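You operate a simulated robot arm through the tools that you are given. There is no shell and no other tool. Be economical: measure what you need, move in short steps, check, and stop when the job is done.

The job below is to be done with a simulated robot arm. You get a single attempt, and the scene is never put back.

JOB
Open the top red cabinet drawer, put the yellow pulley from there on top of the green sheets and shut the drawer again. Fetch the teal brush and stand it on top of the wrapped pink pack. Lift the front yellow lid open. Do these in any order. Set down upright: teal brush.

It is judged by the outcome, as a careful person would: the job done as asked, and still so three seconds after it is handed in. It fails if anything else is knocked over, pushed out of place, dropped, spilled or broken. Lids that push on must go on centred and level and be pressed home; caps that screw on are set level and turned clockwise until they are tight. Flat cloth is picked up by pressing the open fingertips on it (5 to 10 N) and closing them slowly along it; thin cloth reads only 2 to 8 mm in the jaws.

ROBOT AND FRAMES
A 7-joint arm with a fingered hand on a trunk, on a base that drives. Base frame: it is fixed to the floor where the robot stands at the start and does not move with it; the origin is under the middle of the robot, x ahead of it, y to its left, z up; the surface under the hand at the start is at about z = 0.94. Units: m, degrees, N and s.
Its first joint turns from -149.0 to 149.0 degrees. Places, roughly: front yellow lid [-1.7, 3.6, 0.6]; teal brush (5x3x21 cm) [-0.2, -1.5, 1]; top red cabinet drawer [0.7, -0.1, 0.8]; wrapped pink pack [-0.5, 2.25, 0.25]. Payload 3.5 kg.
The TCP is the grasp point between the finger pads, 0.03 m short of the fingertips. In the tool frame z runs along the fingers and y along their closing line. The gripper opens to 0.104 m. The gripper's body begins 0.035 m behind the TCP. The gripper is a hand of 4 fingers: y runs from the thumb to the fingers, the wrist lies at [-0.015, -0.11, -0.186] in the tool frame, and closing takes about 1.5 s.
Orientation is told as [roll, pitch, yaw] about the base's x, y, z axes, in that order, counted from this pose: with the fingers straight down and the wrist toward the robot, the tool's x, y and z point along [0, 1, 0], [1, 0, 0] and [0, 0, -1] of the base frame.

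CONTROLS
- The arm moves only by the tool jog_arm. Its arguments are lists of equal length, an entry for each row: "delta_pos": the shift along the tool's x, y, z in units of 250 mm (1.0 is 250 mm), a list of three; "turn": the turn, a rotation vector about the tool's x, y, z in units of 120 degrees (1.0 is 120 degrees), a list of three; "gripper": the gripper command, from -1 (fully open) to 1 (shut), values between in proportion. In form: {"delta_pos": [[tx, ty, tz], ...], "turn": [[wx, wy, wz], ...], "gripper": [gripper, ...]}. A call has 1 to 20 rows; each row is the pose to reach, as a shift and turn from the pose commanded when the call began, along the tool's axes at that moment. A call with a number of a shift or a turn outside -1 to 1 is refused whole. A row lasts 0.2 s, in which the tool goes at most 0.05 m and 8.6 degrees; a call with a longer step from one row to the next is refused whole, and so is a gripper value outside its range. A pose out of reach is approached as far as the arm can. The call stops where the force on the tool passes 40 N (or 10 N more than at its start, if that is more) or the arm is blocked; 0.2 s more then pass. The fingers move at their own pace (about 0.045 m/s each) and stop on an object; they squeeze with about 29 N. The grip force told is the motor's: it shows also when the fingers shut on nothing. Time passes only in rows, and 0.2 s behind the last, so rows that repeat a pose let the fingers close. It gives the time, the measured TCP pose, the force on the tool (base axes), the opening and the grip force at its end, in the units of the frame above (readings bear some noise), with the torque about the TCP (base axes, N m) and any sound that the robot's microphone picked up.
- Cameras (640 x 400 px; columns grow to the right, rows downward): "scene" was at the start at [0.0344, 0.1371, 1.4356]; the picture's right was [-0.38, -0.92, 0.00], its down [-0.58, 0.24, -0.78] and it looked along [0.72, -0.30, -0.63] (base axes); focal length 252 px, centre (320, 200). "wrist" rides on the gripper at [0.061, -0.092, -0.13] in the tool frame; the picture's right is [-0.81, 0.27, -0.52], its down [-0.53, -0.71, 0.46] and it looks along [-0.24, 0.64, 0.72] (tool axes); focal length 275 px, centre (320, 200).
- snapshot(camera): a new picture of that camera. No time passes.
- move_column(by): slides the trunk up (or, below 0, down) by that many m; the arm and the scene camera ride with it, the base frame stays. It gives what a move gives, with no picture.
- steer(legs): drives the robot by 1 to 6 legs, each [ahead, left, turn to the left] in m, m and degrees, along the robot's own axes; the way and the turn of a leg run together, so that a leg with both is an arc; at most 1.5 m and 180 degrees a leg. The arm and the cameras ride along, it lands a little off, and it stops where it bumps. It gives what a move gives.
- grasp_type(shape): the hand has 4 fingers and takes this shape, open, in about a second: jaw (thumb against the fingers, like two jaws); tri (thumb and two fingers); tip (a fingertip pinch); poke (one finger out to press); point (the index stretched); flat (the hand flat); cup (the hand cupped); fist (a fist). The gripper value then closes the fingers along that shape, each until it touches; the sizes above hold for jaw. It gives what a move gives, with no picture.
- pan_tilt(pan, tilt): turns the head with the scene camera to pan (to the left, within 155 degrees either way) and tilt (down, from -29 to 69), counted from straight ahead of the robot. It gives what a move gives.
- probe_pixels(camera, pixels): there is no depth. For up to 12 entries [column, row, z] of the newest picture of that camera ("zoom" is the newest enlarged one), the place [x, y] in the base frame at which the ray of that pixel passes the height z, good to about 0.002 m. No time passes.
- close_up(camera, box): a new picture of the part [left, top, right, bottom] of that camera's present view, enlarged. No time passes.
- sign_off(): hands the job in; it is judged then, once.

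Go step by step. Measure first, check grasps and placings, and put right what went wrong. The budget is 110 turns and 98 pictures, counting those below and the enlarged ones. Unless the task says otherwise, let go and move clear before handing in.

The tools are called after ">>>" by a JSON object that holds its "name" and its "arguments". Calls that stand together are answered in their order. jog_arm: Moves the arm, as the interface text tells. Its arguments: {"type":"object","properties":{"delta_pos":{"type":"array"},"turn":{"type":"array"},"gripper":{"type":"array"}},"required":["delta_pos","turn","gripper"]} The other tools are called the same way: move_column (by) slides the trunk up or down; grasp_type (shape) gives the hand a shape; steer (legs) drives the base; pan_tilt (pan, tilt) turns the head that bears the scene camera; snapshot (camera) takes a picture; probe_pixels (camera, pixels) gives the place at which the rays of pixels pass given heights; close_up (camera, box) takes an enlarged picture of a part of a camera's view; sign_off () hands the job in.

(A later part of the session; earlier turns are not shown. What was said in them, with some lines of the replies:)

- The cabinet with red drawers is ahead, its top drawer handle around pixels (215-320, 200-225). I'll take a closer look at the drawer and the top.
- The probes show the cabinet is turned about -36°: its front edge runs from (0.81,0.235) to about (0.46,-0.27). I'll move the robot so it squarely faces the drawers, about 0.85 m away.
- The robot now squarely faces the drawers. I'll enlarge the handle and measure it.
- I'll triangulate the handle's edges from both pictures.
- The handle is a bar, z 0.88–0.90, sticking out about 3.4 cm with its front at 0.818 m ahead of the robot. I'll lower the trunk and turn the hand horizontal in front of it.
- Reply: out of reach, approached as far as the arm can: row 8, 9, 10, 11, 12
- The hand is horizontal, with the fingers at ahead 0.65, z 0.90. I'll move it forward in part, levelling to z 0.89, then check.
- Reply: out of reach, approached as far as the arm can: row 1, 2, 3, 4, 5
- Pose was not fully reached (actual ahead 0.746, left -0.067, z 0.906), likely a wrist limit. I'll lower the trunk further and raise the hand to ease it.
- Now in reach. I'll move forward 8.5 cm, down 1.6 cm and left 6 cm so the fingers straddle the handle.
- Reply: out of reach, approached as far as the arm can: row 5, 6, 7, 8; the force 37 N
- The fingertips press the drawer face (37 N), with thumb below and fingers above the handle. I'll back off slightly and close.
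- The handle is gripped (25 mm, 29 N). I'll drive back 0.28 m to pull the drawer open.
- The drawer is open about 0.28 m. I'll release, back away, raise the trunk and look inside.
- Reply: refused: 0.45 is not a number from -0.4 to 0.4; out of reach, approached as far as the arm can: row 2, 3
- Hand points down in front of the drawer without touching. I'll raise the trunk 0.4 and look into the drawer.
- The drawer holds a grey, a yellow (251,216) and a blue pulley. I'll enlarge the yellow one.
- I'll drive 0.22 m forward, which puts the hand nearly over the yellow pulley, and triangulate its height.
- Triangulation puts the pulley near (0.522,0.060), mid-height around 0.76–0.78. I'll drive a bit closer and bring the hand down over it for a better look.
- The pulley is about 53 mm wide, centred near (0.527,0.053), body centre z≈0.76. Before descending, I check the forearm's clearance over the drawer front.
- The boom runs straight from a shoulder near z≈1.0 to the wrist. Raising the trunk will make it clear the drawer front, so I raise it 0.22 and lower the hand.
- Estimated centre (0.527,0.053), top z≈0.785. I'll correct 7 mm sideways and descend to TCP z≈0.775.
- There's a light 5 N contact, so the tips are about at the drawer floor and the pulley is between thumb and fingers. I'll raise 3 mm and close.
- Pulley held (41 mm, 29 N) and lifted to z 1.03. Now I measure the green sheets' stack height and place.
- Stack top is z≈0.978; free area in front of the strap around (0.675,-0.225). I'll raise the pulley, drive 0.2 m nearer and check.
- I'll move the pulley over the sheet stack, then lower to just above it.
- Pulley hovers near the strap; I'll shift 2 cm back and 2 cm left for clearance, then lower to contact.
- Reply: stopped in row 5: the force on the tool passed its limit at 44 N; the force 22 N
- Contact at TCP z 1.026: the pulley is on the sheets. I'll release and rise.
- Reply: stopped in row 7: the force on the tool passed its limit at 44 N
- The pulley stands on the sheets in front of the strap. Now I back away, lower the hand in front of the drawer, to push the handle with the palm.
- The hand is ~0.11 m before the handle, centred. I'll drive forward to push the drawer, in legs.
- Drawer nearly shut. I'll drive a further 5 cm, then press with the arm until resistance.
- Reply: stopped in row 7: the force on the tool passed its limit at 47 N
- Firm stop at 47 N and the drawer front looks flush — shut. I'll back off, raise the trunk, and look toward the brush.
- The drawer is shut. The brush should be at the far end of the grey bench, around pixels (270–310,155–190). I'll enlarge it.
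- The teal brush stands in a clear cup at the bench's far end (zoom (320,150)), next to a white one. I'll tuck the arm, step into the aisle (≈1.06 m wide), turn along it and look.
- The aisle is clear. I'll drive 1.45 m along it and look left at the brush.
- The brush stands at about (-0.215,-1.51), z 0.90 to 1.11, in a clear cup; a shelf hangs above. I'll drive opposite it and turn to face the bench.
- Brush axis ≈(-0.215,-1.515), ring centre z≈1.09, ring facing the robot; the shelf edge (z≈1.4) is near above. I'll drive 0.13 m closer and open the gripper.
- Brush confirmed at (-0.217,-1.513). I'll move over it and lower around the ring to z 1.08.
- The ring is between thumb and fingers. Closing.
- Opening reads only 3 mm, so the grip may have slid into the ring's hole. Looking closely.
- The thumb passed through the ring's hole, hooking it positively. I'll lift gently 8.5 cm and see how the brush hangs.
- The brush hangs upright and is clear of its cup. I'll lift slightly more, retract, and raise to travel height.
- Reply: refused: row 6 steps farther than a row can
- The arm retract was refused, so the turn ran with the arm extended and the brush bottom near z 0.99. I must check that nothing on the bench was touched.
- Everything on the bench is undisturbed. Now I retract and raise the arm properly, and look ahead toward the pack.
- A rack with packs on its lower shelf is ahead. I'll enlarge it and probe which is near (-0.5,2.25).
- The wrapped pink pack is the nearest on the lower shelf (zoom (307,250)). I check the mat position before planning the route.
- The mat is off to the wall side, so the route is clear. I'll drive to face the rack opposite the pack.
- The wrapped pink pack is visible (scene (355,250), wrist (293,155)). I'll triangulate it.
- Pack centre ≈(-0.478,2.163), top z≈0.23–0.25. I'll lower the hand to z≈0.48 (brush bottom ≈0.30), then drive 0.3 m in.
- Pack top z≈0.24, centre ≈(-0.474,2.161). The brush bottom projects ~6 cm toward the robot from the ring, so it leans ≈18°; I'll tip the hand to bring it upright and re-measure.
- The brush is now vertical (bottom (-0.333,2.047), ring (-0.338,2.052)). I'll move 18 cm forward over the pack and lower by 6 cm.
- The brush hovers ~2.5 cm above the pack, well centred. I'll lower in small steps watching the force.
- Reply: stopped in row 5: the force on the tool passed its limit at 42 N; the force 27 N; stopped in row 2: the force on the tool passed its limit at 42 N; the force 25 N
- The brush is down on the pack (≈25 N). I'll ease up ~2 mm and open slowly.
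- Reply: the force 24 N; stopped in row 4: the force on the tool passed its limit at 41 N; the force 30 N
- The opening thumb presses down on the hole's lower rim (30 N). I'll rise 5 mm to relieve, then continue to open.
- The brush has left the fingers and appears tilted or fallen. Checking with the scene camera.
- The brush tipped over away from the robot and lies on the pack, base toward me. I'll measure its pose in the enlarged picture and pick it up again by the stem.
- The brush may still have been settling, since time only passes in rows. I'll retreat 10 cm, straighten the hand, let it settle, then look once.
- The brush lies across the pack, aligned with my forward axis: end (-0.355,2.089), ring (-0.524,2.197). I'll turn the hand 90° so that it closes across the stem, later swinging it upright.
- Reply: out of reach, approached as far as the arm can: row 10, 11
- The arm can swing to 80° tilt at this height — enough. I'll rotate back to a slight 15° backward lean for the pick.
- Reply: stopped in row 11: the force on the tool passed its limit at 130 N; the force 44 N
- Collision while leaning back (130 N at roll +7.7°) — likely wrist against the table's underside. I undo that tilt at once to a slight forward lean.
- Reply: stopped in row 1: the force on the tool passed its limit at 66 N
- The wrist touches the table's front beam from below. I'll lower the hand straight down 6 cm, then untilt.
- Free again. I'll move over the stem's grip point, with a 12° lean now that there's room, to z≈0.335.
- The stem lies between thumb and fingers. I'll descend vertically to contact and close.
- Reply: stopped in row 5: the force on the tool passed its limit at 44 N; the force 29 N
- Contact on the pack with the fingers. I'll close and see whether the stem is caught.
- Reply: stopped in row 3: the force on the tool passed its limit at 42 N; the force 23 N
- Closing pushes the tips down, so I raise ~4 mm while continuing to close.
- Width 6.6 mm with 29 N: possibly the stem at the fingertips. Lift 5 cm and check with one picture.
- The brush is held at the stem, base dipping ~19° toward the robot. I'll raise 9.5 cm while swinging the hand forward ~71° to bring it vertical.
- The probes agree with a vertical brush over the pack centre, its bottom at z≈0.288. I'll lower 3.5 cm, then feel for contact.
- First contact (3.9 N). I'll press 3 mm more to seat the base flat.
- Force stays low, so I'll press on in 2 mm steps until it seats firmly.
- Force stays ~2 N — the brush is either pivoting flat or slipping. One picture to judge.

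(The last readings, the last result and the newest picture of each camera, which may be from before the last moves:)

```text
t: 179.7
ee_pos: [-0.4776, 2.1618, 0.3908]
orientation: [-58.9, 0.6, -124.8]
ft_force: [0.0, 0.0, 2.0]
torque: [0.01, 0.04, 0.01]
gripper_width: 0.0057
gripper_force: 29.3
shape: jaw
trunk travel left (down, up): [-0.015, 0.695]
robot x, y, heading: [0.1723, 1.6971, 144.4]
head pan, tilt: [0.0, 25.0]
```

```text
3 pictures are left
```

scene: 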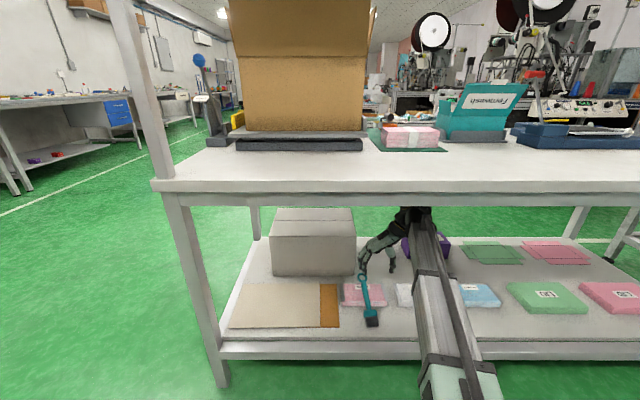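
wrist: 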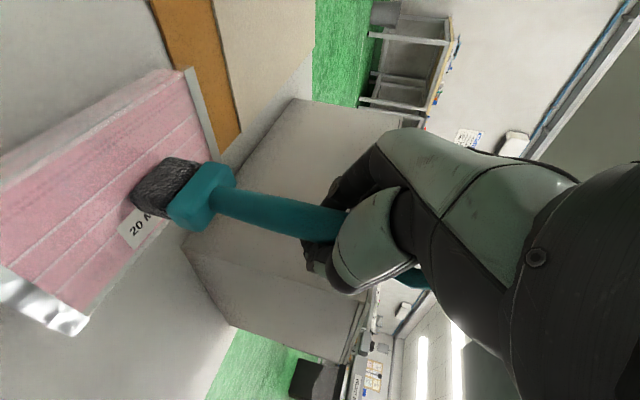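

>>> {"name": "probe_pixels", "arguments": {"camera": "wrist", "pixels": [[150, 190, 0.245], [150, 190, 0.255], [203, 196, 0.285], [203, 196, 0.295], [260, 212, 0.335], [260, 212, 0.345], [320, 224, 0.38], [320, 224, 0.39], [190, 70, 0.24], [85, 325, 0.24], [410, 282, 0.43]]}}

```text
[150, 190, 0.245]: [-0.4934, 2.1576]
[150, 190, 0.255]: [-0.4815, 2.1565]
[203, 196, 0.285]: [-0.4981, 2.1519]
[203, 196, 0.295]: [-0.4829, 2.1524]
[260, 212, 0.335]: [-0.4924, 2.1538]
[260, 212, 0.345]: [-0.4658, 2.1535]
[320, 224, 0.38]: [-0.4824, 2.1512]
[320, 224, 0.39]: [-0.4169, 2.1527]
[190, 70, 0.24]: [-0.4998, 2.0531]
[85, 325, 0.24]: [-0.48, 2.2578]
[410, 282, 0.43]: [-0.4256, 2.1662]
```

The stem slid down through the pinch so the base sits on the pack, vertical within a few degrees. I'll open slowly in place.

>>> {"name": "jog_arm", "arguments": {"delta_pos": [[0, 0, 0], [0, 0, 0], [0, 0, 0], [0, 0, 0], [0, 0, 0], [0, 0, 0], [0, 0, 0], [0, 0, 0], [0, 0, 0], [0, 0, 0], [0, 0, 0], [0, 0, 0]], "turn": [[0, 0, 0], [0, 0, 0], [0, 0, 0], [0, 0, 0], [0, 0, 0], [0, 0, 0], [0, 0, 0], [0, 0, 0], [0, 0, 0], [0, 0, 0], [0, 0, 0], [0, 0, 0]], "gripper": [0.9, 0.85, 0.8, 0.7, 0.6, 0.45, 0.3, 0.1, -0.1, -0.4, -0.7, -0.9]}}

>>> {"name": "jog_arm", "arguments": {"delta_pos": [[0, 0, 0], [0, 0, 0], [0, 0, 0], [0, 0, 0], [0, 0, 0]], "turn": [[0, 0, 0], [0, 0, 0], [0, 0, 0], [0, 0, 0], [0, 0, 0]], "gripper": [-1, -1, -1, -1, -1]}}

>>> {"name": "snapshot", "arguments": {"camera": "wrist"}}

```text
t: 182.3
ee_pos: [-0.4781, 2.161, 0.3918]
orientation: [-58.8, 0.6, -124.8]
ft_force: [-0.5, 0.7, 0.2]
torque: [0.01, -0.02, 0.02]
gripper_width: 0.0986
gripper_force: 0.0
shape: jaw
trunk travel left (down, up): [-0.015, 0.695]
robot x, y, heading: [0.1695, 1.6949, 144.3]
head pan, tilt: [0.0, 25.0]
```

```text
t: 183.5
ee_pos: [-0.4766, 2.1611, 0.3912]
orientation: [-58.8, 0.5, -124.9]
ft_force: [-0.4, -0.3, 0.5]
torque: [0.0, 0.0, 0.0]
gripper_width: 0.1037
gripper_force: 0.2
shape: jaw
trunk travel left (down, up): [-0.015, 0.695]
robot x, y, heading: [0.1657, 1.6949, 144.4]
head pan, tilt: [0.0, 25.0]
```

```text
2 pictures are left
```

wrist: 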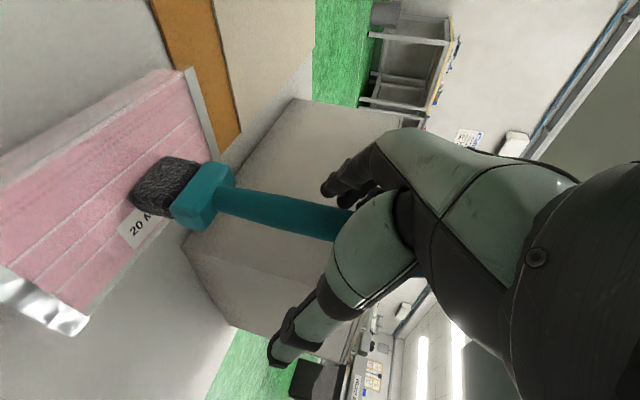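

The brush stands freely between the open fingers. I'll withdraw straight back horizontally, then drive back.

>>> {"name": "jog_arm", "arguments": {"delta_pos": [[0.02, 0, -0.034], [0.041, 0, -0.069], [0.082, 0, -0.137], [0.123, 0, -0.206], [0.175, 0, -0.29], [0.24, 0, -0.4], [0.3, 0, -0.5], [0.3, 0, -0.5]], "turn": [[0, 0, 0], [0, 0, 0], [0, 0, 0], [0, 0, 0], [0, 0, 0], [0, 0, 0], [0, 0, 0], [0, 0, 0]], "gripper": [-1, -1, -1, -1, -1, -1, -1, -1]}}

>>> {"name": "steer", "arguments": {"legs": [[-0.45, 0, 0]]}}

>>> {"name": "pan_tilt", "arguments": {"pan": -20, "tilt": 14}}

```text
t: 185.3
ee_pos: [-0.3582, 2.0785, 0.3923]
orientation: [-58.8, 0.6, -124.9]
ft_force: [-0.7, 0.4, 0.2]
torque: [-0.01, 0.0, 0.0]
gripper_width: 0.1037
gripper_force: 0.0
shape: jaw
trunk travel left (down, up): [-0.015, 0.695]
robot x, y, heading: [0.1687, 1.6983, 144.4]
head pan, tilt: [0.0, 25.0]
```

```text
t: 188.0
ee_pos: [0.0056, 1.817, 0.3911]
orientation: [-58.8, 0.6, -124.7]
ft_force: [0.1, 0.1, 0.3]
torque: [0.02, 0.01, -0.02]
gripper_width: 0.1035
gripper_force: 0.0
shape: jaw
trunk travel left (down, up): [-0.015, 0.695]
robot x, y, heading: [0.5311, 1.4359, 144.6]
head pan, tilt: [0.0, 25.0]
```

```text
t: 188.9
ee_pos: [0.0048, 1.8178, 0.3909]
orientation: [-58.8, 0.6, -124.9]
ft_force: [0.3, -0.5, -1.0]
torque: [-0.02, 0.0, -0.01]
gripper_width: 0.1038
gripper_force: 0.1
shape: jaw
trunk travel left (down, up): [-0.015, 0.695]
robot x, y, heading: [0.5297, 1.4326, 144.4]
head pan, tilt: [-20.0, 14.0]
```

The brush is left standing. Only 2 pictures remain, so I navigate by computed coordinates: round the rack's near end (gap between t≈0 and 0.95) to the aisle behind it, where the yellow lid lies.

>>> {"name": "move_column", "arguments": {"by": 0.4}}

>>> {"name": "steer", "arguments": {"legs": [[0, 1.0, 0]]}}

```text
t: 192.7
ee_pos: [0.004, 1.8183, 0.7918]
orientation: [-58.7, 0.6, -124.8]
ft_force: [0.5, -1.0, 0.5]
torque: [0.03, 0.0, 0.03]
gripper_width: 0.1036
gripper_force: 0.2
shape: jaw
trunk travel left (down, up): [-0.415, 0.295]
robot x, y, heading: [0.5324, 1.4358, 144.6]
head pan, tilt: [-20.0, 14.0]
```

```text
t: 197.9
ee_pos: [-0.5835, 0.9857, 0.7914]
orientation: [-58.8, 0.7, -124.4]
ft_force: [0.3, -0.3, -0.5]
torque: [0.02, -0.02, 0.02]
gripper_width: 0.1035
gripper_force: 0.0
shape: jaw
trunk travel left (down, up): [-0.415, 0.295]
robot x, y, heading: [-0.0513, 0.6043, 144.6]
head pan, tilt: [-20.0, 14.0]
```

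>>> {"name": "steer", "arguments": {"legs": [[1.1, 0, 0]]}}

>>> {"name": "steer", "arguments": {"legs": [[1.0, 0, 0]]}}

```text
t: 203.6
ee_pos: [-1.4863, 1.6132, 0.7913]
orientation: [-58.9, 0.7, -124.1]
ft_force: [0.6, 0.0, 0.2]
torque: [-0.02, 0.03, -0.02]
gripper_width: 0.1037
gripper_force: 0.0
shape: jaw
trunk travel left (down, up): [-0.415, 0.295]
robot x, y, heading: [-0.9585, 1.2326, 145.3]
head pan, tilt: [-20.0, 14.0]
```

```text
t: 208.7
ee_pos: [-2.3003, 2.1867, 0.7912]
orientation: [-58.9, 0.7, -124.3]
ft_force: [0.0, -0.7, 0.4]
torque: [0.06, 0.02, 0.0]
gripper_width: 0.1036
gripper_force: 0.1
shape: jaw
trunk travel left (down, up): [-0.415, 0.295]
robot x, y, heading: [-1.7721, 1.8085, 144.9]
head pan, tilt: [-20.0, 14.0]
```

I'm in the rear aisle, with the lid 1.8 m off at about -57°. One picture now, aimed at it.

>>> {"name": "pan_tilt", "arguments": {"pan": -60, "tilt": 24}}

>>> {"name": "close_up", "arguments": {"camera": "scene", "box": [160, 80, 480, 280]}}

```text
t: 209.8
ee_pos: [-2.3, 2.1855, 0.7917]
orientation: [-59.0, 0.6, -124.3]
ft_force: [0.4, 1.2, -0.4]
torque: [0.0, 0.0, -0.01]
gripper_width: 0.1036
gripper_force: 0.1
shape: jaw
trunk travel left (down, up): [-0.415, 0.295]
robot x, y, heading: [-1.7678, 1.8027, 144.6]
head pan, tilt: [-60.0, 24.0]
```

```text
2.00 times, centred on (320, 180) of scene
```

zoom: 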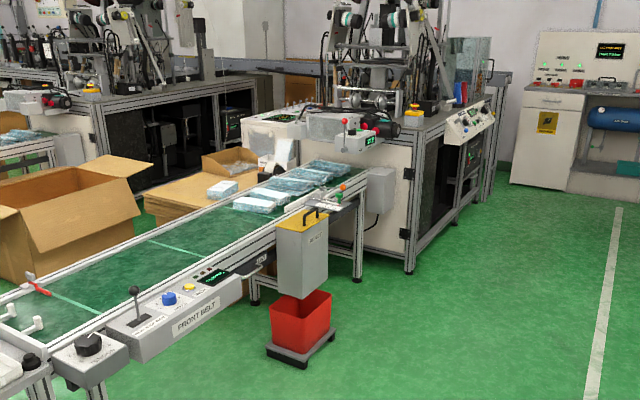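

The lid is the yellow top on the "rejects" chute at zoom (302,228), handle (310,213), above the red bin. I'll probe its geometry.

>>> {"name": "probe_pixels", "arguments": {"camera": "zoom", "pixels": [[268, 345, 0.02], [308, 363, 0.02], [336, 337, 0.02], [300, 345, 0.02], [304, 240, 0.6], [304, 240, 0.65], [276, 232, 0.65], [328, 214, 0.65], [310, 213, 0.7], [310, 213, 0.65], [303, 299, 0.4], [303, 299, 0.35]]}}

>>> {"name": "probe_pixels", "arguments": {"camera": "zoom", "pixels": [[277, 287, 0.4], [328, 272, 0.4], [304, 240, 0.7], [276, 230, 0.7], [328, 214, 0.7], [304, 210, 0.7], [317, 222, 0.7], [106, 340, 0.7], [240, 290, 0.7], [2, 293, 0.75], [345, 190, 0.75], [254, 303, 0]]}}

```text
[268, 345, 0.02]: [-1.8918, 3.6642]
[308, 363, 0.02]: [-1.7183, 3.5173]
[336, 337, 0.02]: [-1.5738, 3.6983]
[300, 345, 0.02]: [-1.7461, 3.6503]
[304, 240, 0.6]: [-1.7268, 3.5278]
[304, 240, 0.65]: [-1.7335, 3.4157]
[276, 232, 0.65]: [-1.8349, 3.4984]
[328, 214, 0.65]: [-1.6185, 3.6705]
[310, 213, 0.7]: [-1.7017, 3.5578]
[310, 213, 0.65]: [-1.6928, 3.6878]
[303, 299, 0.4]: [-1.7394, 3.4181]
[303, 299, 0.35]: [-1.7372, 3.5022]
```

```text
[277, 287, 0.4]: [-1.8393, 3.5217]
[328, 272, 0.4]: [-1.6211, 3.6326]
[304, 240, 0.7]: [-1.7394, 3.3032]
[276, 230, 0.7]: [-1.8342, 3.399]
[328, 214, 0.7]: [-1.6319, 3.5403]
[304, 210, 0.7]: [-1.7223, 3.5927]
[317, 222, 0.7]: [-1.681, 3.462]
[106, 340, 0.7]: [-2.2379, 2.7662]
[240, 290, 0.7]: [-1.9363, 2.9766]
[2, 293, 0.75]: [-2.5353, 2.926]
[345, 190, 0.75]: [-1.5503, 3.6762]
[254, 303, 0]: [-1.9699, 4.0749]
```

The chute is roughly square with the aisle: lid near (-1.70,3.60), z≈0.62–0.66. I'll slide along the aisle to face it with the head camera directly before it.

>>> {"name": "steer", "arguments": {"legs": [[0, -1.5, 0]]}}

```text
t: 217.2
ee_pos: [-1.4296, 3.4099, 0.7911]
orientation: [-58.9, 0.7, -125.0]
ft_force: [0.7, -0.5, 0.2]
torque: [0.0, -0.02, -0.02]
gripper_width: 0.1036
gripper_force: 0.0
shape: jaw
trunk travel left (down, up): [-0.415, 0.295]
robot x, y, heading: [-0.9049, 3.0202, 144.1]
head pan, tilt: [-60.0, 24.0]
```

I'll raise the hand 12 cm for clearance, then take up the working position.

>>> {"name": "jog_arm", "arguments": {"delta_pos": [[-0.1, 0, -0.06], [-0.2, 0, -0.12], [-0.3, 0, -0.18], [-0.411, 0, -0.247], [-0.411, 0, -0.247]], "turn": [[0, 0, 0], [0, 0, 0], [0, 0, 0], [0, 0, 0], [0, 0, 0]], "gripper": [-1, -1, -1, -1, -1]}}

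>>> {"name": "steer", "arguments": {"legs": [[0, -0.15, 0], [0.2, 0, 0.5]]}}

>>> {"name": "pan_tilt", "arguments": {"pan": 0, "tilt": 45}}

```text
t: 218.4
ee_pos: [-1.4327, 3.4072, 0.9101]
orientation: [-58.7, 0.6, -125.1]
ft_force: [-0.2, -0.1, 0.2]
torque: [0.02, -0.03, 0.0]
gripper_width: 0.1039
gripper_force: 0.0
shape: jaw
trunk travel left (down, up): [-0.415, 0.295]
robot x, y, heading: [-0.9037, 3.0236, 144.1]
head pan, tilt: [-60.0, 24.0]
```

```text
t: 221.0
ee_pos: [-1.511, 3.6404, 0.9099]
orientation: [-59.0, 0.6, -124.7]
ft_force: [-0.3, 0.5, -0.8]
torque: [0.0, -0.01, -0.05]
gripper_width: 0.1036
gripper_force: 0.0
shape: jaw
trunk travel left (down, up): [-0.415, 0.295]
robot x, y, heading: [-0.9785, 3.2625, 144.6]
head pan, tilt: [-60.0, 24.0]
```

```text
t: 222.3
ee_pos: [-1.5102, 3.6407, 0.9098]
orientation: [-58.8, 0.6, -124.5]
ft_force: [-0.3, 1.0, -0.5]
torque: [0.01, -0.01, -0.03]
gripper_width: 0.1036
gripper_force: 0.1
shape: jaw
trunk travel left (down, up): [-0.415, 0.295]
robot x, y, heading: [-0.9829, 3.2629, 144.6]
head pan, tilt: [0.0, 45.0]
```

The lid should be at the image centre. I'll shift the hand right 12 cm to free the view, then use the last picture on the lid.

>>> {"name": "jog_arm", "arguments": {"delta_pos": [[0, -0.15, 0], [0, -0.3, 0], [0, -0.45, 0], [0, -0.45, 0]], "turn": [[0, 0, 0], [0, 0, 0], [0, 0, 0], [0, 0, 0]], "gripper": [-1, -1, -1, -1]}}

>>> {"name": "close_up", "arguments": {"camera": "scene", "box": [235, 145, 405, 251]}}

```text
t: 223.3
ee_pos: [-1.446, 3.7327, 0.9113]
orientation: [-58.9, 0.6, -124.6]
ft_force: [0.7, -0.2, -0.3]
torque: [-0.01, 0.03, 0.02]
gripper_width: 0.104
gripper_force: 0.1
shape: jaw
trunk travel left (down, up): [-0.415, 0.295]
robot x, y, heading: [-0.9807, 3.2623, 144.7]
head pan, tilt: [0.0, 45.0]
```

```text
3.76 times, centred on (320, 198) of scene
```

zoom: 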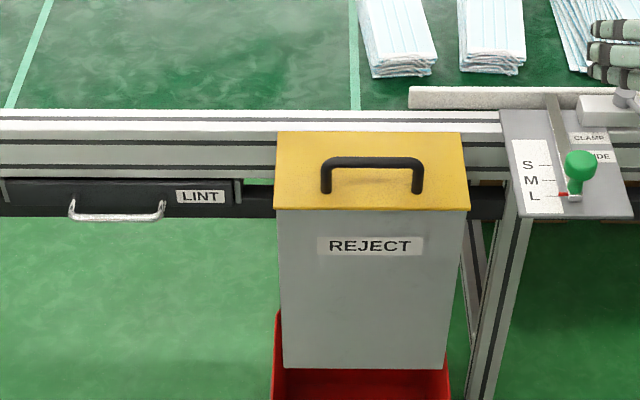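

The lid is hinged at the rear (conveyor side) with a black bow handle across it. I'll triangulate against the previous picture's rays.

>>> {"name": "probe_pixels", "arguments": {"camera": "zoom", "pixels": [[273, 211, 0.6], [273, 211, 0.65], [273, 211, 0.7], [470, 211, 0.6], [470, 211, 0.65], [470, 211, 0.7], [278, 132, 0.6], [278, 132, 0.65], [278, 132, 0.7], [461, 133, 0.65], [283, 368, 0.35], [283, 368, 0.4]]}}

>>> {"name": "probe_pixels", "arguments": {"camera": "zoom", "pixels": [[372, 162, 0.65], [372, 162, 0.7], [326, 190, 0.6], [326, 190, 0.65], [418, 190, 0.6], [418, 190, 0.65], [372, 162, 0.6], [430, 97, 0.8], [578, 165, 0.8], [510, 130, 0.75]]}}

```text
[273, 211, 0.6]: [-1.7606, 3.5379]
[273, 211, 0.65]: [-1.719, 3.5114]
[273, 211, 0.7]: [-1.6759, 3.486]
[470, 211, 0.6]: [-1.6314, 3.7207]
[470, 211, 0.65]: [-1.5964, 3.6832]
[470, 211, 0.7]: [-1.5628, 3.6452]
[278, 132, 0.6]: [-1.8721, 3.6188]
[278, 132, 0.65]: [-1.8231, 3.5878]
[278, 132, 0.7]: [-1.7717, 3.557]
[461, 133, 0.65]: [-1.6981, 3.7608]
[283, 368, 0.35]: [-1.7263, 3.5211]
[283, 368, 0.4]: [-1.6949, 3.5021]
```

```text
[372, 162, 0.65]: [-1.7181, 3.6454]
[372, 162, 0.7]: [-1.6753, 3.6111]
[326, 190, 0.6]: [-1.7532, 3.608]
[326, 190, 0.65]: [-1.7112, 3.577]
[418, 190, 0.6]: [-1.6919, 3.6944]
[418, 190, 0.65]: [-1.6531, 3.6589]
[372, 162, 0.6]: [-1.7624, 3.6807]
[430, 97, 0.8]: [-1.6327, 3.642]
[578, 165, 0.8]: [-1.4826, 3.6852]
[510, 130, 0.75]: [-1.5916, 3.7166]
```

Lid z≈0.625, 0.217×0.133 m; handle bar centre ≈(-1.70,3.635,0.663), hinge 0.10 m behind it. I'll reorient the hand to point down, closing across the bar.

>>> {"name": "jog_arm", "arguments": {"delta_pos": [[0, 0, 0], [0, 0, 0], [0, 0, 0], [0, 0, 0], [0, 0, 0], [0, 0, 0], [0, 0, 0], [0, 0, 0]], "turn": [[0, 0.07, 0], [0, 0.14, 0], [0, 0.21, 0], [0, 0.28, 0], [0, 0.35, 0], [0, 0.42, 0], [0, 0.49, 0], [0, 0.49, 0]], "gripper": [-1, -1, -1, -1, -1, -1, -1, -1]}}

>>> {"name": "jog_arm", "arguments": {"delta_pos": [[0, 0, 0], [0, 0, 0], [0, 0, 0], [0, 0, 0], [0, 0, 0], [0, 0, 0], [0, 0, 0], [0, 0, 0], [0, 0, 0], [0, 0, 0], [0, 0, 0], [0, 0, 0]], "turn": [[0, 0, 0.07], [0, 0, 0.14], [0, 0, 0.21], [0, 0, 0.28], [0, 0, 0.35], [0, 0, 0.42], [0, 0, 0.49], [0, 0, 0.56], [0, 0, 0.63], [0, 0, 0.69], [0, 0, 0.75], [0, 0, 0.75]], "gripper": [-1, -1, -1, -1, -1, -1, -1, -1, -1, -1, -1, -1]}}

```text
t: 225.1
ee_pos: [-1.4474, 3.7336, 0.9127]
orientation: [0.1, 0.5, -124.5]
ft_force: [0.0, -0.3, -0.1]
torque: [0.0, 0.02, -0.03]
gripper_width: 0.1036
gripper_force: 0.1
shape: jaw
trunk travel left (down, up): [-0.415, 0.295]
robot x, y, heading: [-0.9766, 3.2599, 144.5]
head pan, tilt: [0.0, 45.0]
```

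```text
t: 227.7
ee_pos: [-1.4476, 3.7332, 0.9124]
orientation: [-0.6, -0.1, 145.3]
ft_force: [0.5, 0.2, 0.4]
torque: [-0.02, 0.03, 0.0]
gripper_width: 0.104
gripper_force: 0.2
shape: jaw
trunk travel left (down, up): [-0.415, 0.295]
robot x, y, heading: [-0.9781, 3.2591, 144.6]
head pan, tilt: [0.0, 45.0]
```

Hand is straight down. I'll move above the bar and lower to z≈0.72.

>>> {"name": "jog_arm", "arguments": {"delta_pos": [[0.15, 0.102, 0], [0.3, 0.204, 0], [0.45, 0.306, 0], [0.6, 0.409, 0], [0.75, 0.511, 0], [0.902, 0.613, 0], [0.902, 0.613, 0], [0.902, 0.613, 0.19], [0.902, 0.613, 0.38], [0.902, 0.613, 0.57], [0.902, 0.613, 0.74], [0.902, 0.613, 0.74]], "turn": [[0, 0, 0], [0, 0, 0], [0, 0, 0], [0, 0, 0], [0, 0, 0], [0, 0, 0], [0, 0, 0], [0, 0, 0], [0, 0, 0], [0, 0, 0], [0, 0, 0], [0, 0, 0]], "gripper": [-1, -1, -1, -1, -1, -1, -1, -1, -1, -1, -1, -1]}}

```text
t: 230.3
ee_pos: [-1.6996, 3.6361, 0.7232]
orientation: [-0.5, -0.1, 145.3]
ft_force: [0.1, 0.0, 0.0]
torque: [0.01, 0.03, 0.0]
gripper_width: 0.1038
gripper_force: 0.0
shape: jaw
trunk travel left (down, up): [-0.415, 0.295]
robot x, y, heading: [-0.9828, 3.2624, 144.8]
head pan, tilt: [0.0, 45.0]
```

Descending slowly until the fingertips touch the lid.

>>> {"name": "jog_arm", "arguments": {"delta_pos": [[0, 0, 0.06], [0, 0, 0.12], [0, 0, 0.18], [0, 0, 0.21], [0, 0, 0.23], [0, 0, 0.25], [0, 0, 0.27], [0, 0, 0.29], [0, 0, 0.31], [0, 0, 0.33]], "turn": [[0, 0, 0], [0, 0, 0], [0, 0, 0], [0, 0, 0], [0, 0, 0], [0, 0, 0], [0, 0, 0], [0, 0, 0], [0, 0, 0], [0, 0, 0]], "gripper": [-1, -1, -1, -1, -1, -1, -1, -1, -1, -1]}}

```text
t: 232.0
ee_pos: [-1.7009, 3.6362, 0.6636]
orientation: [-0.6, -0.9, 145.5]
ft_force: [3.9, -2.5, 27.5]
torque: [1.08, 1.19, -0.08]
gripper_width: 0.1012
gripper_force: 0.0
shape: jaw
trunk travel left (down, up): [-0.415, 0.295]
robot x, y, heading: [-0.9807, 3.2581, 144.6]
head pan, tilt: [0.0, 45.0]
stopped in row 8: the force on the tool passed its limit at 44 N (the readings are from after the stop); the commanded pose is now the measured one
```

The far fingertips touch the lid at TCP z 0.664. I'll raise 8 mm and close on the bar.

>>> {"name": "jog_arm", "arguments": {"delta_pos": [[0, 0, -0.02], [0, 0, -0.03], [0, 0, -0.032], [0, 0, -0.032], [0, 0, -0.032], [0, 0, -0.032], [0, 0, -0.032], [0, 0, -0.032], [0, 0, -0.032], [0, 0, -0.032], [0, 0, -0.032]], "turn": [[0, 0, 0], [0, 0, 0], [0, 0, 0], [0, 0, 0], [0, 0, 0], [0, 0, 0], [0, 0, 0], [0, 0, 0], [0, 0, 0], [0, 0, 0], [0, 0, 0]], "gripper": [-1, -1, -0.6, -0.3, 0, 0.3, 0.6, 0.9, 1, 1, 1]}}

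```text
t: 234.4
ee_pos: [-1.7008, 3.6357, 0.6677]
orientation: [-0.5, -0.6, 145.5]
ft_force: [16.0, -12.5, 7.5]
torque: [0.1, 0.08, -0.06]
gripper_width: 0.0142
gripper_force: 28.7
shape: jaw
trunk travel left (down, up): [-0.415, 0.295]
robot x, y, heading: [-0.9815, 3.261, 144.7]
head pan, tilt: [0.0, 45.0]
```

Bar gripped (14 mm). I'll begin the opening arc about the hinge to ~32°, leaning the hand along.

>>> {"name": "jog_arm", "arguments": {"delta_pos": [[0, 0.002, -0.027], [0, 0.018, -0.054], [0, 0.033, -0.08], [0, 0.05, -0.104], [0, 0.07, -0.128], [0, 0.09, -0.15], [0, 0.112, -0.17], [0, 0.135, -0.189]], "turn": [[0.012, 0, 0], [0.025, 0, 0], [0.037, 0, 0], [0.05, 0, 0], [0.062, 0, 0], [0.075, 0, 0], [0.087, 0, 0], [0.1, 0, 0]], "gripper": [1, 1, 1, 1, 1, 1, 1, 1]}}

```text
t: 236.2
ee_pos: [-1.7301, 3.6548, 0.7132]
orientation: [-0.6, 11.5, 145.3]
ft_force: [0.5, -0.1, -0.1]
torque: [0.02, -0.03, 0.02]
gripper_width: 0.0122
gripper_force: 29.2
shape: jaw
trunk travel left (down, up): [-0.415, 0.295]
robot x, y, heading: [-0.9808, 3.2634, 144.7]
head pan, tilt: [0.0, 45.0]
```

Smooth with no forces and the bar still held (12 mm). I continue the arc to ~64°.

>>> {"name": "jog_arm", "arguments": {"delta_pos": [[0, 0.021, -0.021], [0, 0.042, -0.042], [0, 0.066, -0.061], [0, 0.09, -0.079], [0, 0.116, -0.094], [0, 0.142, -0.108], [0, 0.17, -0.12], [0, 0.197, -0.13]], "turn": [[0.017, 0, 0], [0.033, 0, 0], [0.05, 0, 0], [0.067, 0, 0], [0.083, 0, 0], [0.1, 0, 0], [0.117, 0, 0], [0.133, 0, 0]], "gripper": [1, 1, 1, 1, 1, 1, 1, 1]}}

```text
t: 238.0
ee_pos: [-1.7748, 3.6873, 0.7345]
orientation: [-0.6, 27.4, 145.2]
ft_force: [0.4, -0.1, 0.0]
torque: [0.0, 0.0, 0.02]
gripper_width: 0.012
gripper_force: 29.2
shape: jaw
trunk travel left (down, up): [-0.415, 0.295]
robot x, y, heading: [-0.9795, 3.2584, 144.8]
head pan, tilt: [0.0, 45.0]
```

Still smooth. Continue to ~104° past vertical, watching forces.

>>> {"name": "jog_arm", "arguments": {"delta_pos": [[0, 0.026, -0.015], [0, 0.052, -0.028], [0, 0.08, -0.04], [0, 0.108, -0.049], [0, 0.138, -0.056], [0, 0.167, -0.062], [0, 0.197, -0.066], [0, 0.226, -0.067]], "turn": [[0.017, 0, 0], [0.033, 0, 0], [0.05, 0, 0], [0.067, 0, 0], [0.083, 0, 0], [0.1, 0, 0], [0.117, 0, 0], [0.133, 0, 0]], "gripper": [1, 1, 1, 1, 1, 1, 1, 1]}}

```text
t: 239.8
ee_pos: [-1.7518, 3.678, 0.7258]
orientation: [-0.7, 43.2, 145.0]
ft_force: [-7.9, 2.6, 9.0]
torque: [0.39, 0.93, -0.3]
gripper_width: 0.0134
gripper_force: 28.7
shape: jaw
out of reach, approached as far as the arm can: row 3, 4, 5, 6, 7, 8
trunk travel left (down, up): [-0.415, 0.295]
robot x, y, heading: [-0.9802, 3.2602, 144.9]
head pan, tilt: [0.0, 45.0]
```

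The lean limit was reached, so the hand drew back. I'll reduce the lean to 27° and carry the arc on to ~96°.

>>> {"name": "jog_arm", "arguments": {"delta_pos": [[0, 0.01, -0.024], [0, 0.02, -0.048], [0, 0.03, -0.072], [0, 0.041, -0.096], [0, 0.062, -0.117], [0, 0.084, -0.138], [0, 0.108, -0.156], [0, 0.132, -0.173], [0, 0.158, -0.188], [0, 0.185, -0.202], [0, 0.212, -0.213], [0, 0.24, -0.223], [0, 0.24, -0.223]], "turn": [[-0.033, 0, 0], [-0.067, 0, 0], [-0.1, 0, 0], [-0.133, 0, 0], [-0.133, 0, 0], [-0.133, 0, 0], [-0.133, 0, 0], [-0.133, 0, 0], [-0.133, 0, 0], [-0.133, 0, 0], [-0.133, 0, 0], [-0.133, 0, 0], [-0.133, 0, 0]], "gripper": [1, 1, 1, 1, 1, 1, 1, 1, 1, 1, 1, 1, 1]}}

```text
t: 242.6
ee_pos: [-1.7983, 3.7158, 0.7231]
orientation: [-0.6, 27.4, 145.3]
ft_force: [-0.2, 0.4, 0.4]
torque: [-0.02, 0.01, -0.01]
gripper_width: 0.0122
gripper_force: 29.2
shape: jaw
out of reach, approached as far as the arm can: row 10, 11, 12, 13
trunk travel left (down, up): [-0.415, 0.295]
robot x, y, heading: [-0.9796, 3.2613, 144.9]
head pan, tilt: [0.0, 45.0]
```

The lid is at ~83°, no resistance. I'll lessen the lean to 12° and push on past vertical.

>>> {"name": "jog_arm", "arguments": {"delta_pos": [[0, 0.01, -0.003], [0, 0.022, -0.005], [0, 0.042, -0.008], [0, 0.062, -0.009], [0, 0.084, -0.01], [0, 0.105, -0.011], [0, 0.125, -0.011], [0, 0.125, -0.011]], "turn": [[-0.03, 0, 0], [-0.06, 0, 0], [-0.09, 0, 0], [-0.12, 0, 0], [-0.13, 0, 0], [-0.13, 0, 0], [-0.13, 0, 0], [-0.13, 0, 0]], "gripper": [1, 1, 1, 1, 1, 1, 1, 1]}}

```text
t: 244.4
ee_pos: [-1.821, 3.7293, 0.711]
orientation: [-0.5, 11.9, 145.3]
ft_force: [8.2, -6.1, 3.0]
torque: [0.05, 0.08, -0.02]
gripper_width: 0.0125
gripper_force: 29.5
shape: jaw
trunk travel left (down, up): [-0.415, 0.295]
robot x, y, heading: [-0.9782, 3.2578, 144.7]
head pan, tilt: [0.0, 45.0]
```

10 N resistance at ~98° — probably the stop. I'll push slightly more to confirm.

>>> {"name": "jog_arm", "arguments": {"delta_pos": [[0, 0.015, 0.008], [0, 0.03, 0.016], [0, 0.045, 0.024], [0, 0.045, 0.024]], "turn": [[0, 0, 0], [0, 0, 0], [0, 0, 0], [0, 0, 0]], "gripper": [1, 1, 1, 1]}}

```text
t: 245.4
ee_pos: [-1.828, 3.7345, 0.7061]
orientation: [-0.6, 11.7, 145.4]
ft_force: [28.0, -20.6, 18.1]
torque: [0.22, 0.33, 0.0]
gripper_width: 0.0156
gripper_force: 29.2
shape: jaw
trunk travel left (down, up): [-0.415, 0.295]
robot x, y, heading: [-0.9788, 3.2598, 144.8]
head pan, tilt: [0.0, 45.0]
```

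Firm stop at ~100° open. I'll relieve the push, open just enough for the bar, and rise straight up out of the handle.

>>> {"name": "jog_arm", "arguments": {"delta_pos": [[0, -0.02, -0.01], [0, -0.035, -0.018], [0, -0.035, -0.018], [0, -0.035, -0.018], [0, -0.035, -0.018], [0, -0.035, -0.018]], "turn": [[0, 0, 0], [0, 0, 0], [0, 0, 0], [0, 0, 0], [0, 0, 0], [0, 0, 0]], "gripper": [1, 1, 0.7, 0.5, 0.45, 0.45]}}

```text
t: 246.8
ee_pos: [-1.8231, 3.7328, 0.7082]
orientation: [-0.5, 11.9, 145.4]
ft_force: [0.7, 0.5, -0.1]
torque: [-0.01, -0.02, 0.03]
gripper_width: 0.0282
gripper_force: 0.1
shape: jaw
trunk travel left (down, up): [-0.415, 0.295]
robot x, y, heading: [-0.9835, 3.2627, 144.7]
head pan, tilt: [0.0, 45.0]
```

>>> {"name": "jog_arm", "arguments": {"delta_pos": [[0, -0.012, -0.059], [0, -0.025, -0.118], [0, -0.042, -0.196], [0, -0.062, -0.294], [0, -0.083, -0.391], [0, -0.108, -0.509], [0, -0.13, -0.61], [0, -0.13, -0.61]], "turn": [[0, 0, 0], [0, 0, 0], [0, 0, 0], [0, 0, 0], [0, 0, 0], [0, 0, 0], [0, 0, 0], [0, 0, 0]], "gripper": [0.45, 0.45, 0.45, 0.45, 0.45, 0.45, 0.45, 0.45]}}

```text
t: 248.6
ee_pos: [-1.8248, 3.7306, 0.8654]
orientation: [-0.6, 11.9, 145.3]
ft_force: [-0.1, 0.4, 0.0]
torque: [-0.02, 0.0, 0.01]
gripper_width: 0.0284
gripper_force: 0.1
shape: jaw
trunk travel left (down, up): [-0.415, 0.295]
robot x, y, heading: [-0.9807, 3.2578, 144.5]
head pan, tilt: [0.0, 45.0]
```

Withdrew cleanly. Without pictures I verify by touch: move to the robot side of the lid, lower closed fingers and feel for the standing lid.

>>> {"name": "jog_arm", "arguments": {"delta_pos": [[0, -0.03, -0.117], [0, -0.2, -0.08], [0, -0.38, -0.04], [0, -0.573, 0], [0, -0.573, 0], [0, -0.54, 0.16], [0, -0.5, 0.33], [0, -0.46, 0.52], [0, -0.423, 0.704], [0, -0.423, 0.704]], "turn": [[0, 0, 0], [0, 0, 0], [0, 0, 0], [0, 0, 0], [0, 0, 0], [0, 0, 0], [0, 0, 0], [0, 0, 0], [0, 0, 0], [0, 0, 0]], "gripper": [0.45, 0.6, 0.8, 1, 1, 1, 1, 1, 1, 1]}}

>>> {"name": "jog_arm", "arguments": {"delta_pos": [[0, 0.04, -0.008], [0, 0.08, -0.017], [0, 0.12, -0.025], [0, 0.16, -0.033], [0, 0.2, -0.042], [0, 0.23, -0.048], [0, 0.26, -0.054], [0, 0.29, -0.06], [0, 0.32, -0.067], [0, 0.35, -0.073], [0, 0.38, -0.08]], "turn": [[0, 0, 0], [0, 0, 0], [0, 0, 0], [0, 0, 0], [0, 0, 0], [0, 0, 0], [0, 0, 0], [0, 0, 0], [0, 0, 0], [0, 0, 0], [0, 0, 0]], "gripper": [1, 1, 1, 1, 1, 1, 1, 1, 1, 1, 1]}}

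```text
t: 250.8
ee_pos: [-1.7096, 3.6521, 0.7139]
orientation: [-0.5, 11.8, 145.3]
ft_force: [0.1, -0.4, -0.7]
torque: [-0.01, -0.03, 0.03]
gripper_width: 0.0
gripper_force: 29.7
shape: jaw
trunk travel left (down, up): [-0.415, 0.295]
robot x, y, heading: [-0.9837, 3.2583, 144.7]
head pan, tilt: [0.0, 45.0]
```

```text
t: 252.1
ee_pos: [-1.7442, 3.6779, 0.714]
orientation: [-0.5, 12.3, 145.4]
ft_force: [15.3, -9.2, 10.1]
torque: [0.8, 1.02, -0.2]
gripper_width: 0.0003
gripper_force: 29.0
shape: jaw
trunk travel left (down, up): [-0.415, 0.295]
robot x, y, heading: [-0.9798, 3.2592, 144.8]
head pan, tilt: [0.0, 45.0]
stopped in row 6: the force on the tool passed its limit at 50 N (the readings are from after the stop); the commanded pose is now the measured one
```

Firm contact at the height and place of the upright lid plate (nothing else stands there), so the lid is open against its stop. I'll back away and clear.

>>> {"name": "jog_arm", "arguments": {"delta_pos": [[0, -0.06, 0.012], [0, -0.15, 0.03], [0, -0.28, 0.03], [0, -0.4, -0.05], [0, -0.5, -0.2], [0, -0.5, -0.38], [0, -0.5, -0.38]], "turn": [[0, 0, 0], [0, 0, 0], [0, 0, 0], [0, 0, 0], [0, 0, 0], [0, 0, 0], [0, 0, 0]], "gripper": [1, 1, 1, 1, 1, 1, 1]}}

>>> {"name": "steer", "arguments": {"legs": [[-0.15, 0, 0]]}}

```text
t: 253.7
ee_pos: [-1.6635, 3.6205, 0.8326]
orientation: [-0.6, 12.5, 145.4]
ft_force: [-0.2, 0.4, -0.8]
torque: [0.01, 0.05, -0.02]
gripper_width: 0.0
gripper_force: 29.2
shape: jaw
trunk travel left (down, up): [-0.415, 0.295]
robot x, y, heading: [-0.9803, 3.2611, 144.7]
head pan, tilt: [0.0, 45.0]
```

```text
t: 255.0
ee_pos: [-1.5388, 3.5334, 0.8297]
orientation: [-0.5, 12.5, 145.3]
ft_force: [0.1, 0.3, -0.4]
torque: [0.02, 0.01, -0.02]
gripper_width: 0.0
gripper_force: 29.2
shape: jaw
trunk travel left (down, up): [-0.415, 0.295]
robot x, y, heading: [-0.8595, 3.175, 144.5]
head pan, tilt: [0.0, 45.0]
```

The hand is clear and every part of the job has been carried out, so I hand it in.

>>> {"name": "sign_off", "arguments": {}}

```text
The job is handed in.
```

The job is handed in, but the picture budget ran out, so the last state of the brush and the lid was not checked by picture.

- **Pulley and drawer:** the yellow pulley is on the green sheets, in front of the strap. The drawer was pushed shut against a firm stop, and a picture afterwards showed it closed.
- **Brush:** the teal brush fell over onto the pink pack at the first try. I picked it up and stood it again. The last picture showed it upright between the open fingers, but I took none after drawing the hand away.
- **Lid:** I lifted the yellow lid on the reject chute to a firm stop at about 100°. Afterwards I pushed the closed hand against it and felt it still standing open.
- **Contacts:** the wrist bumped the underside of the rack's table once, at up to 130 N, while I was recovering the brush. A picture straight after showed nothing moved. One turn at the grey bench also ran with the arm still stretched out over it, and a picture showed nothing there had been touched.
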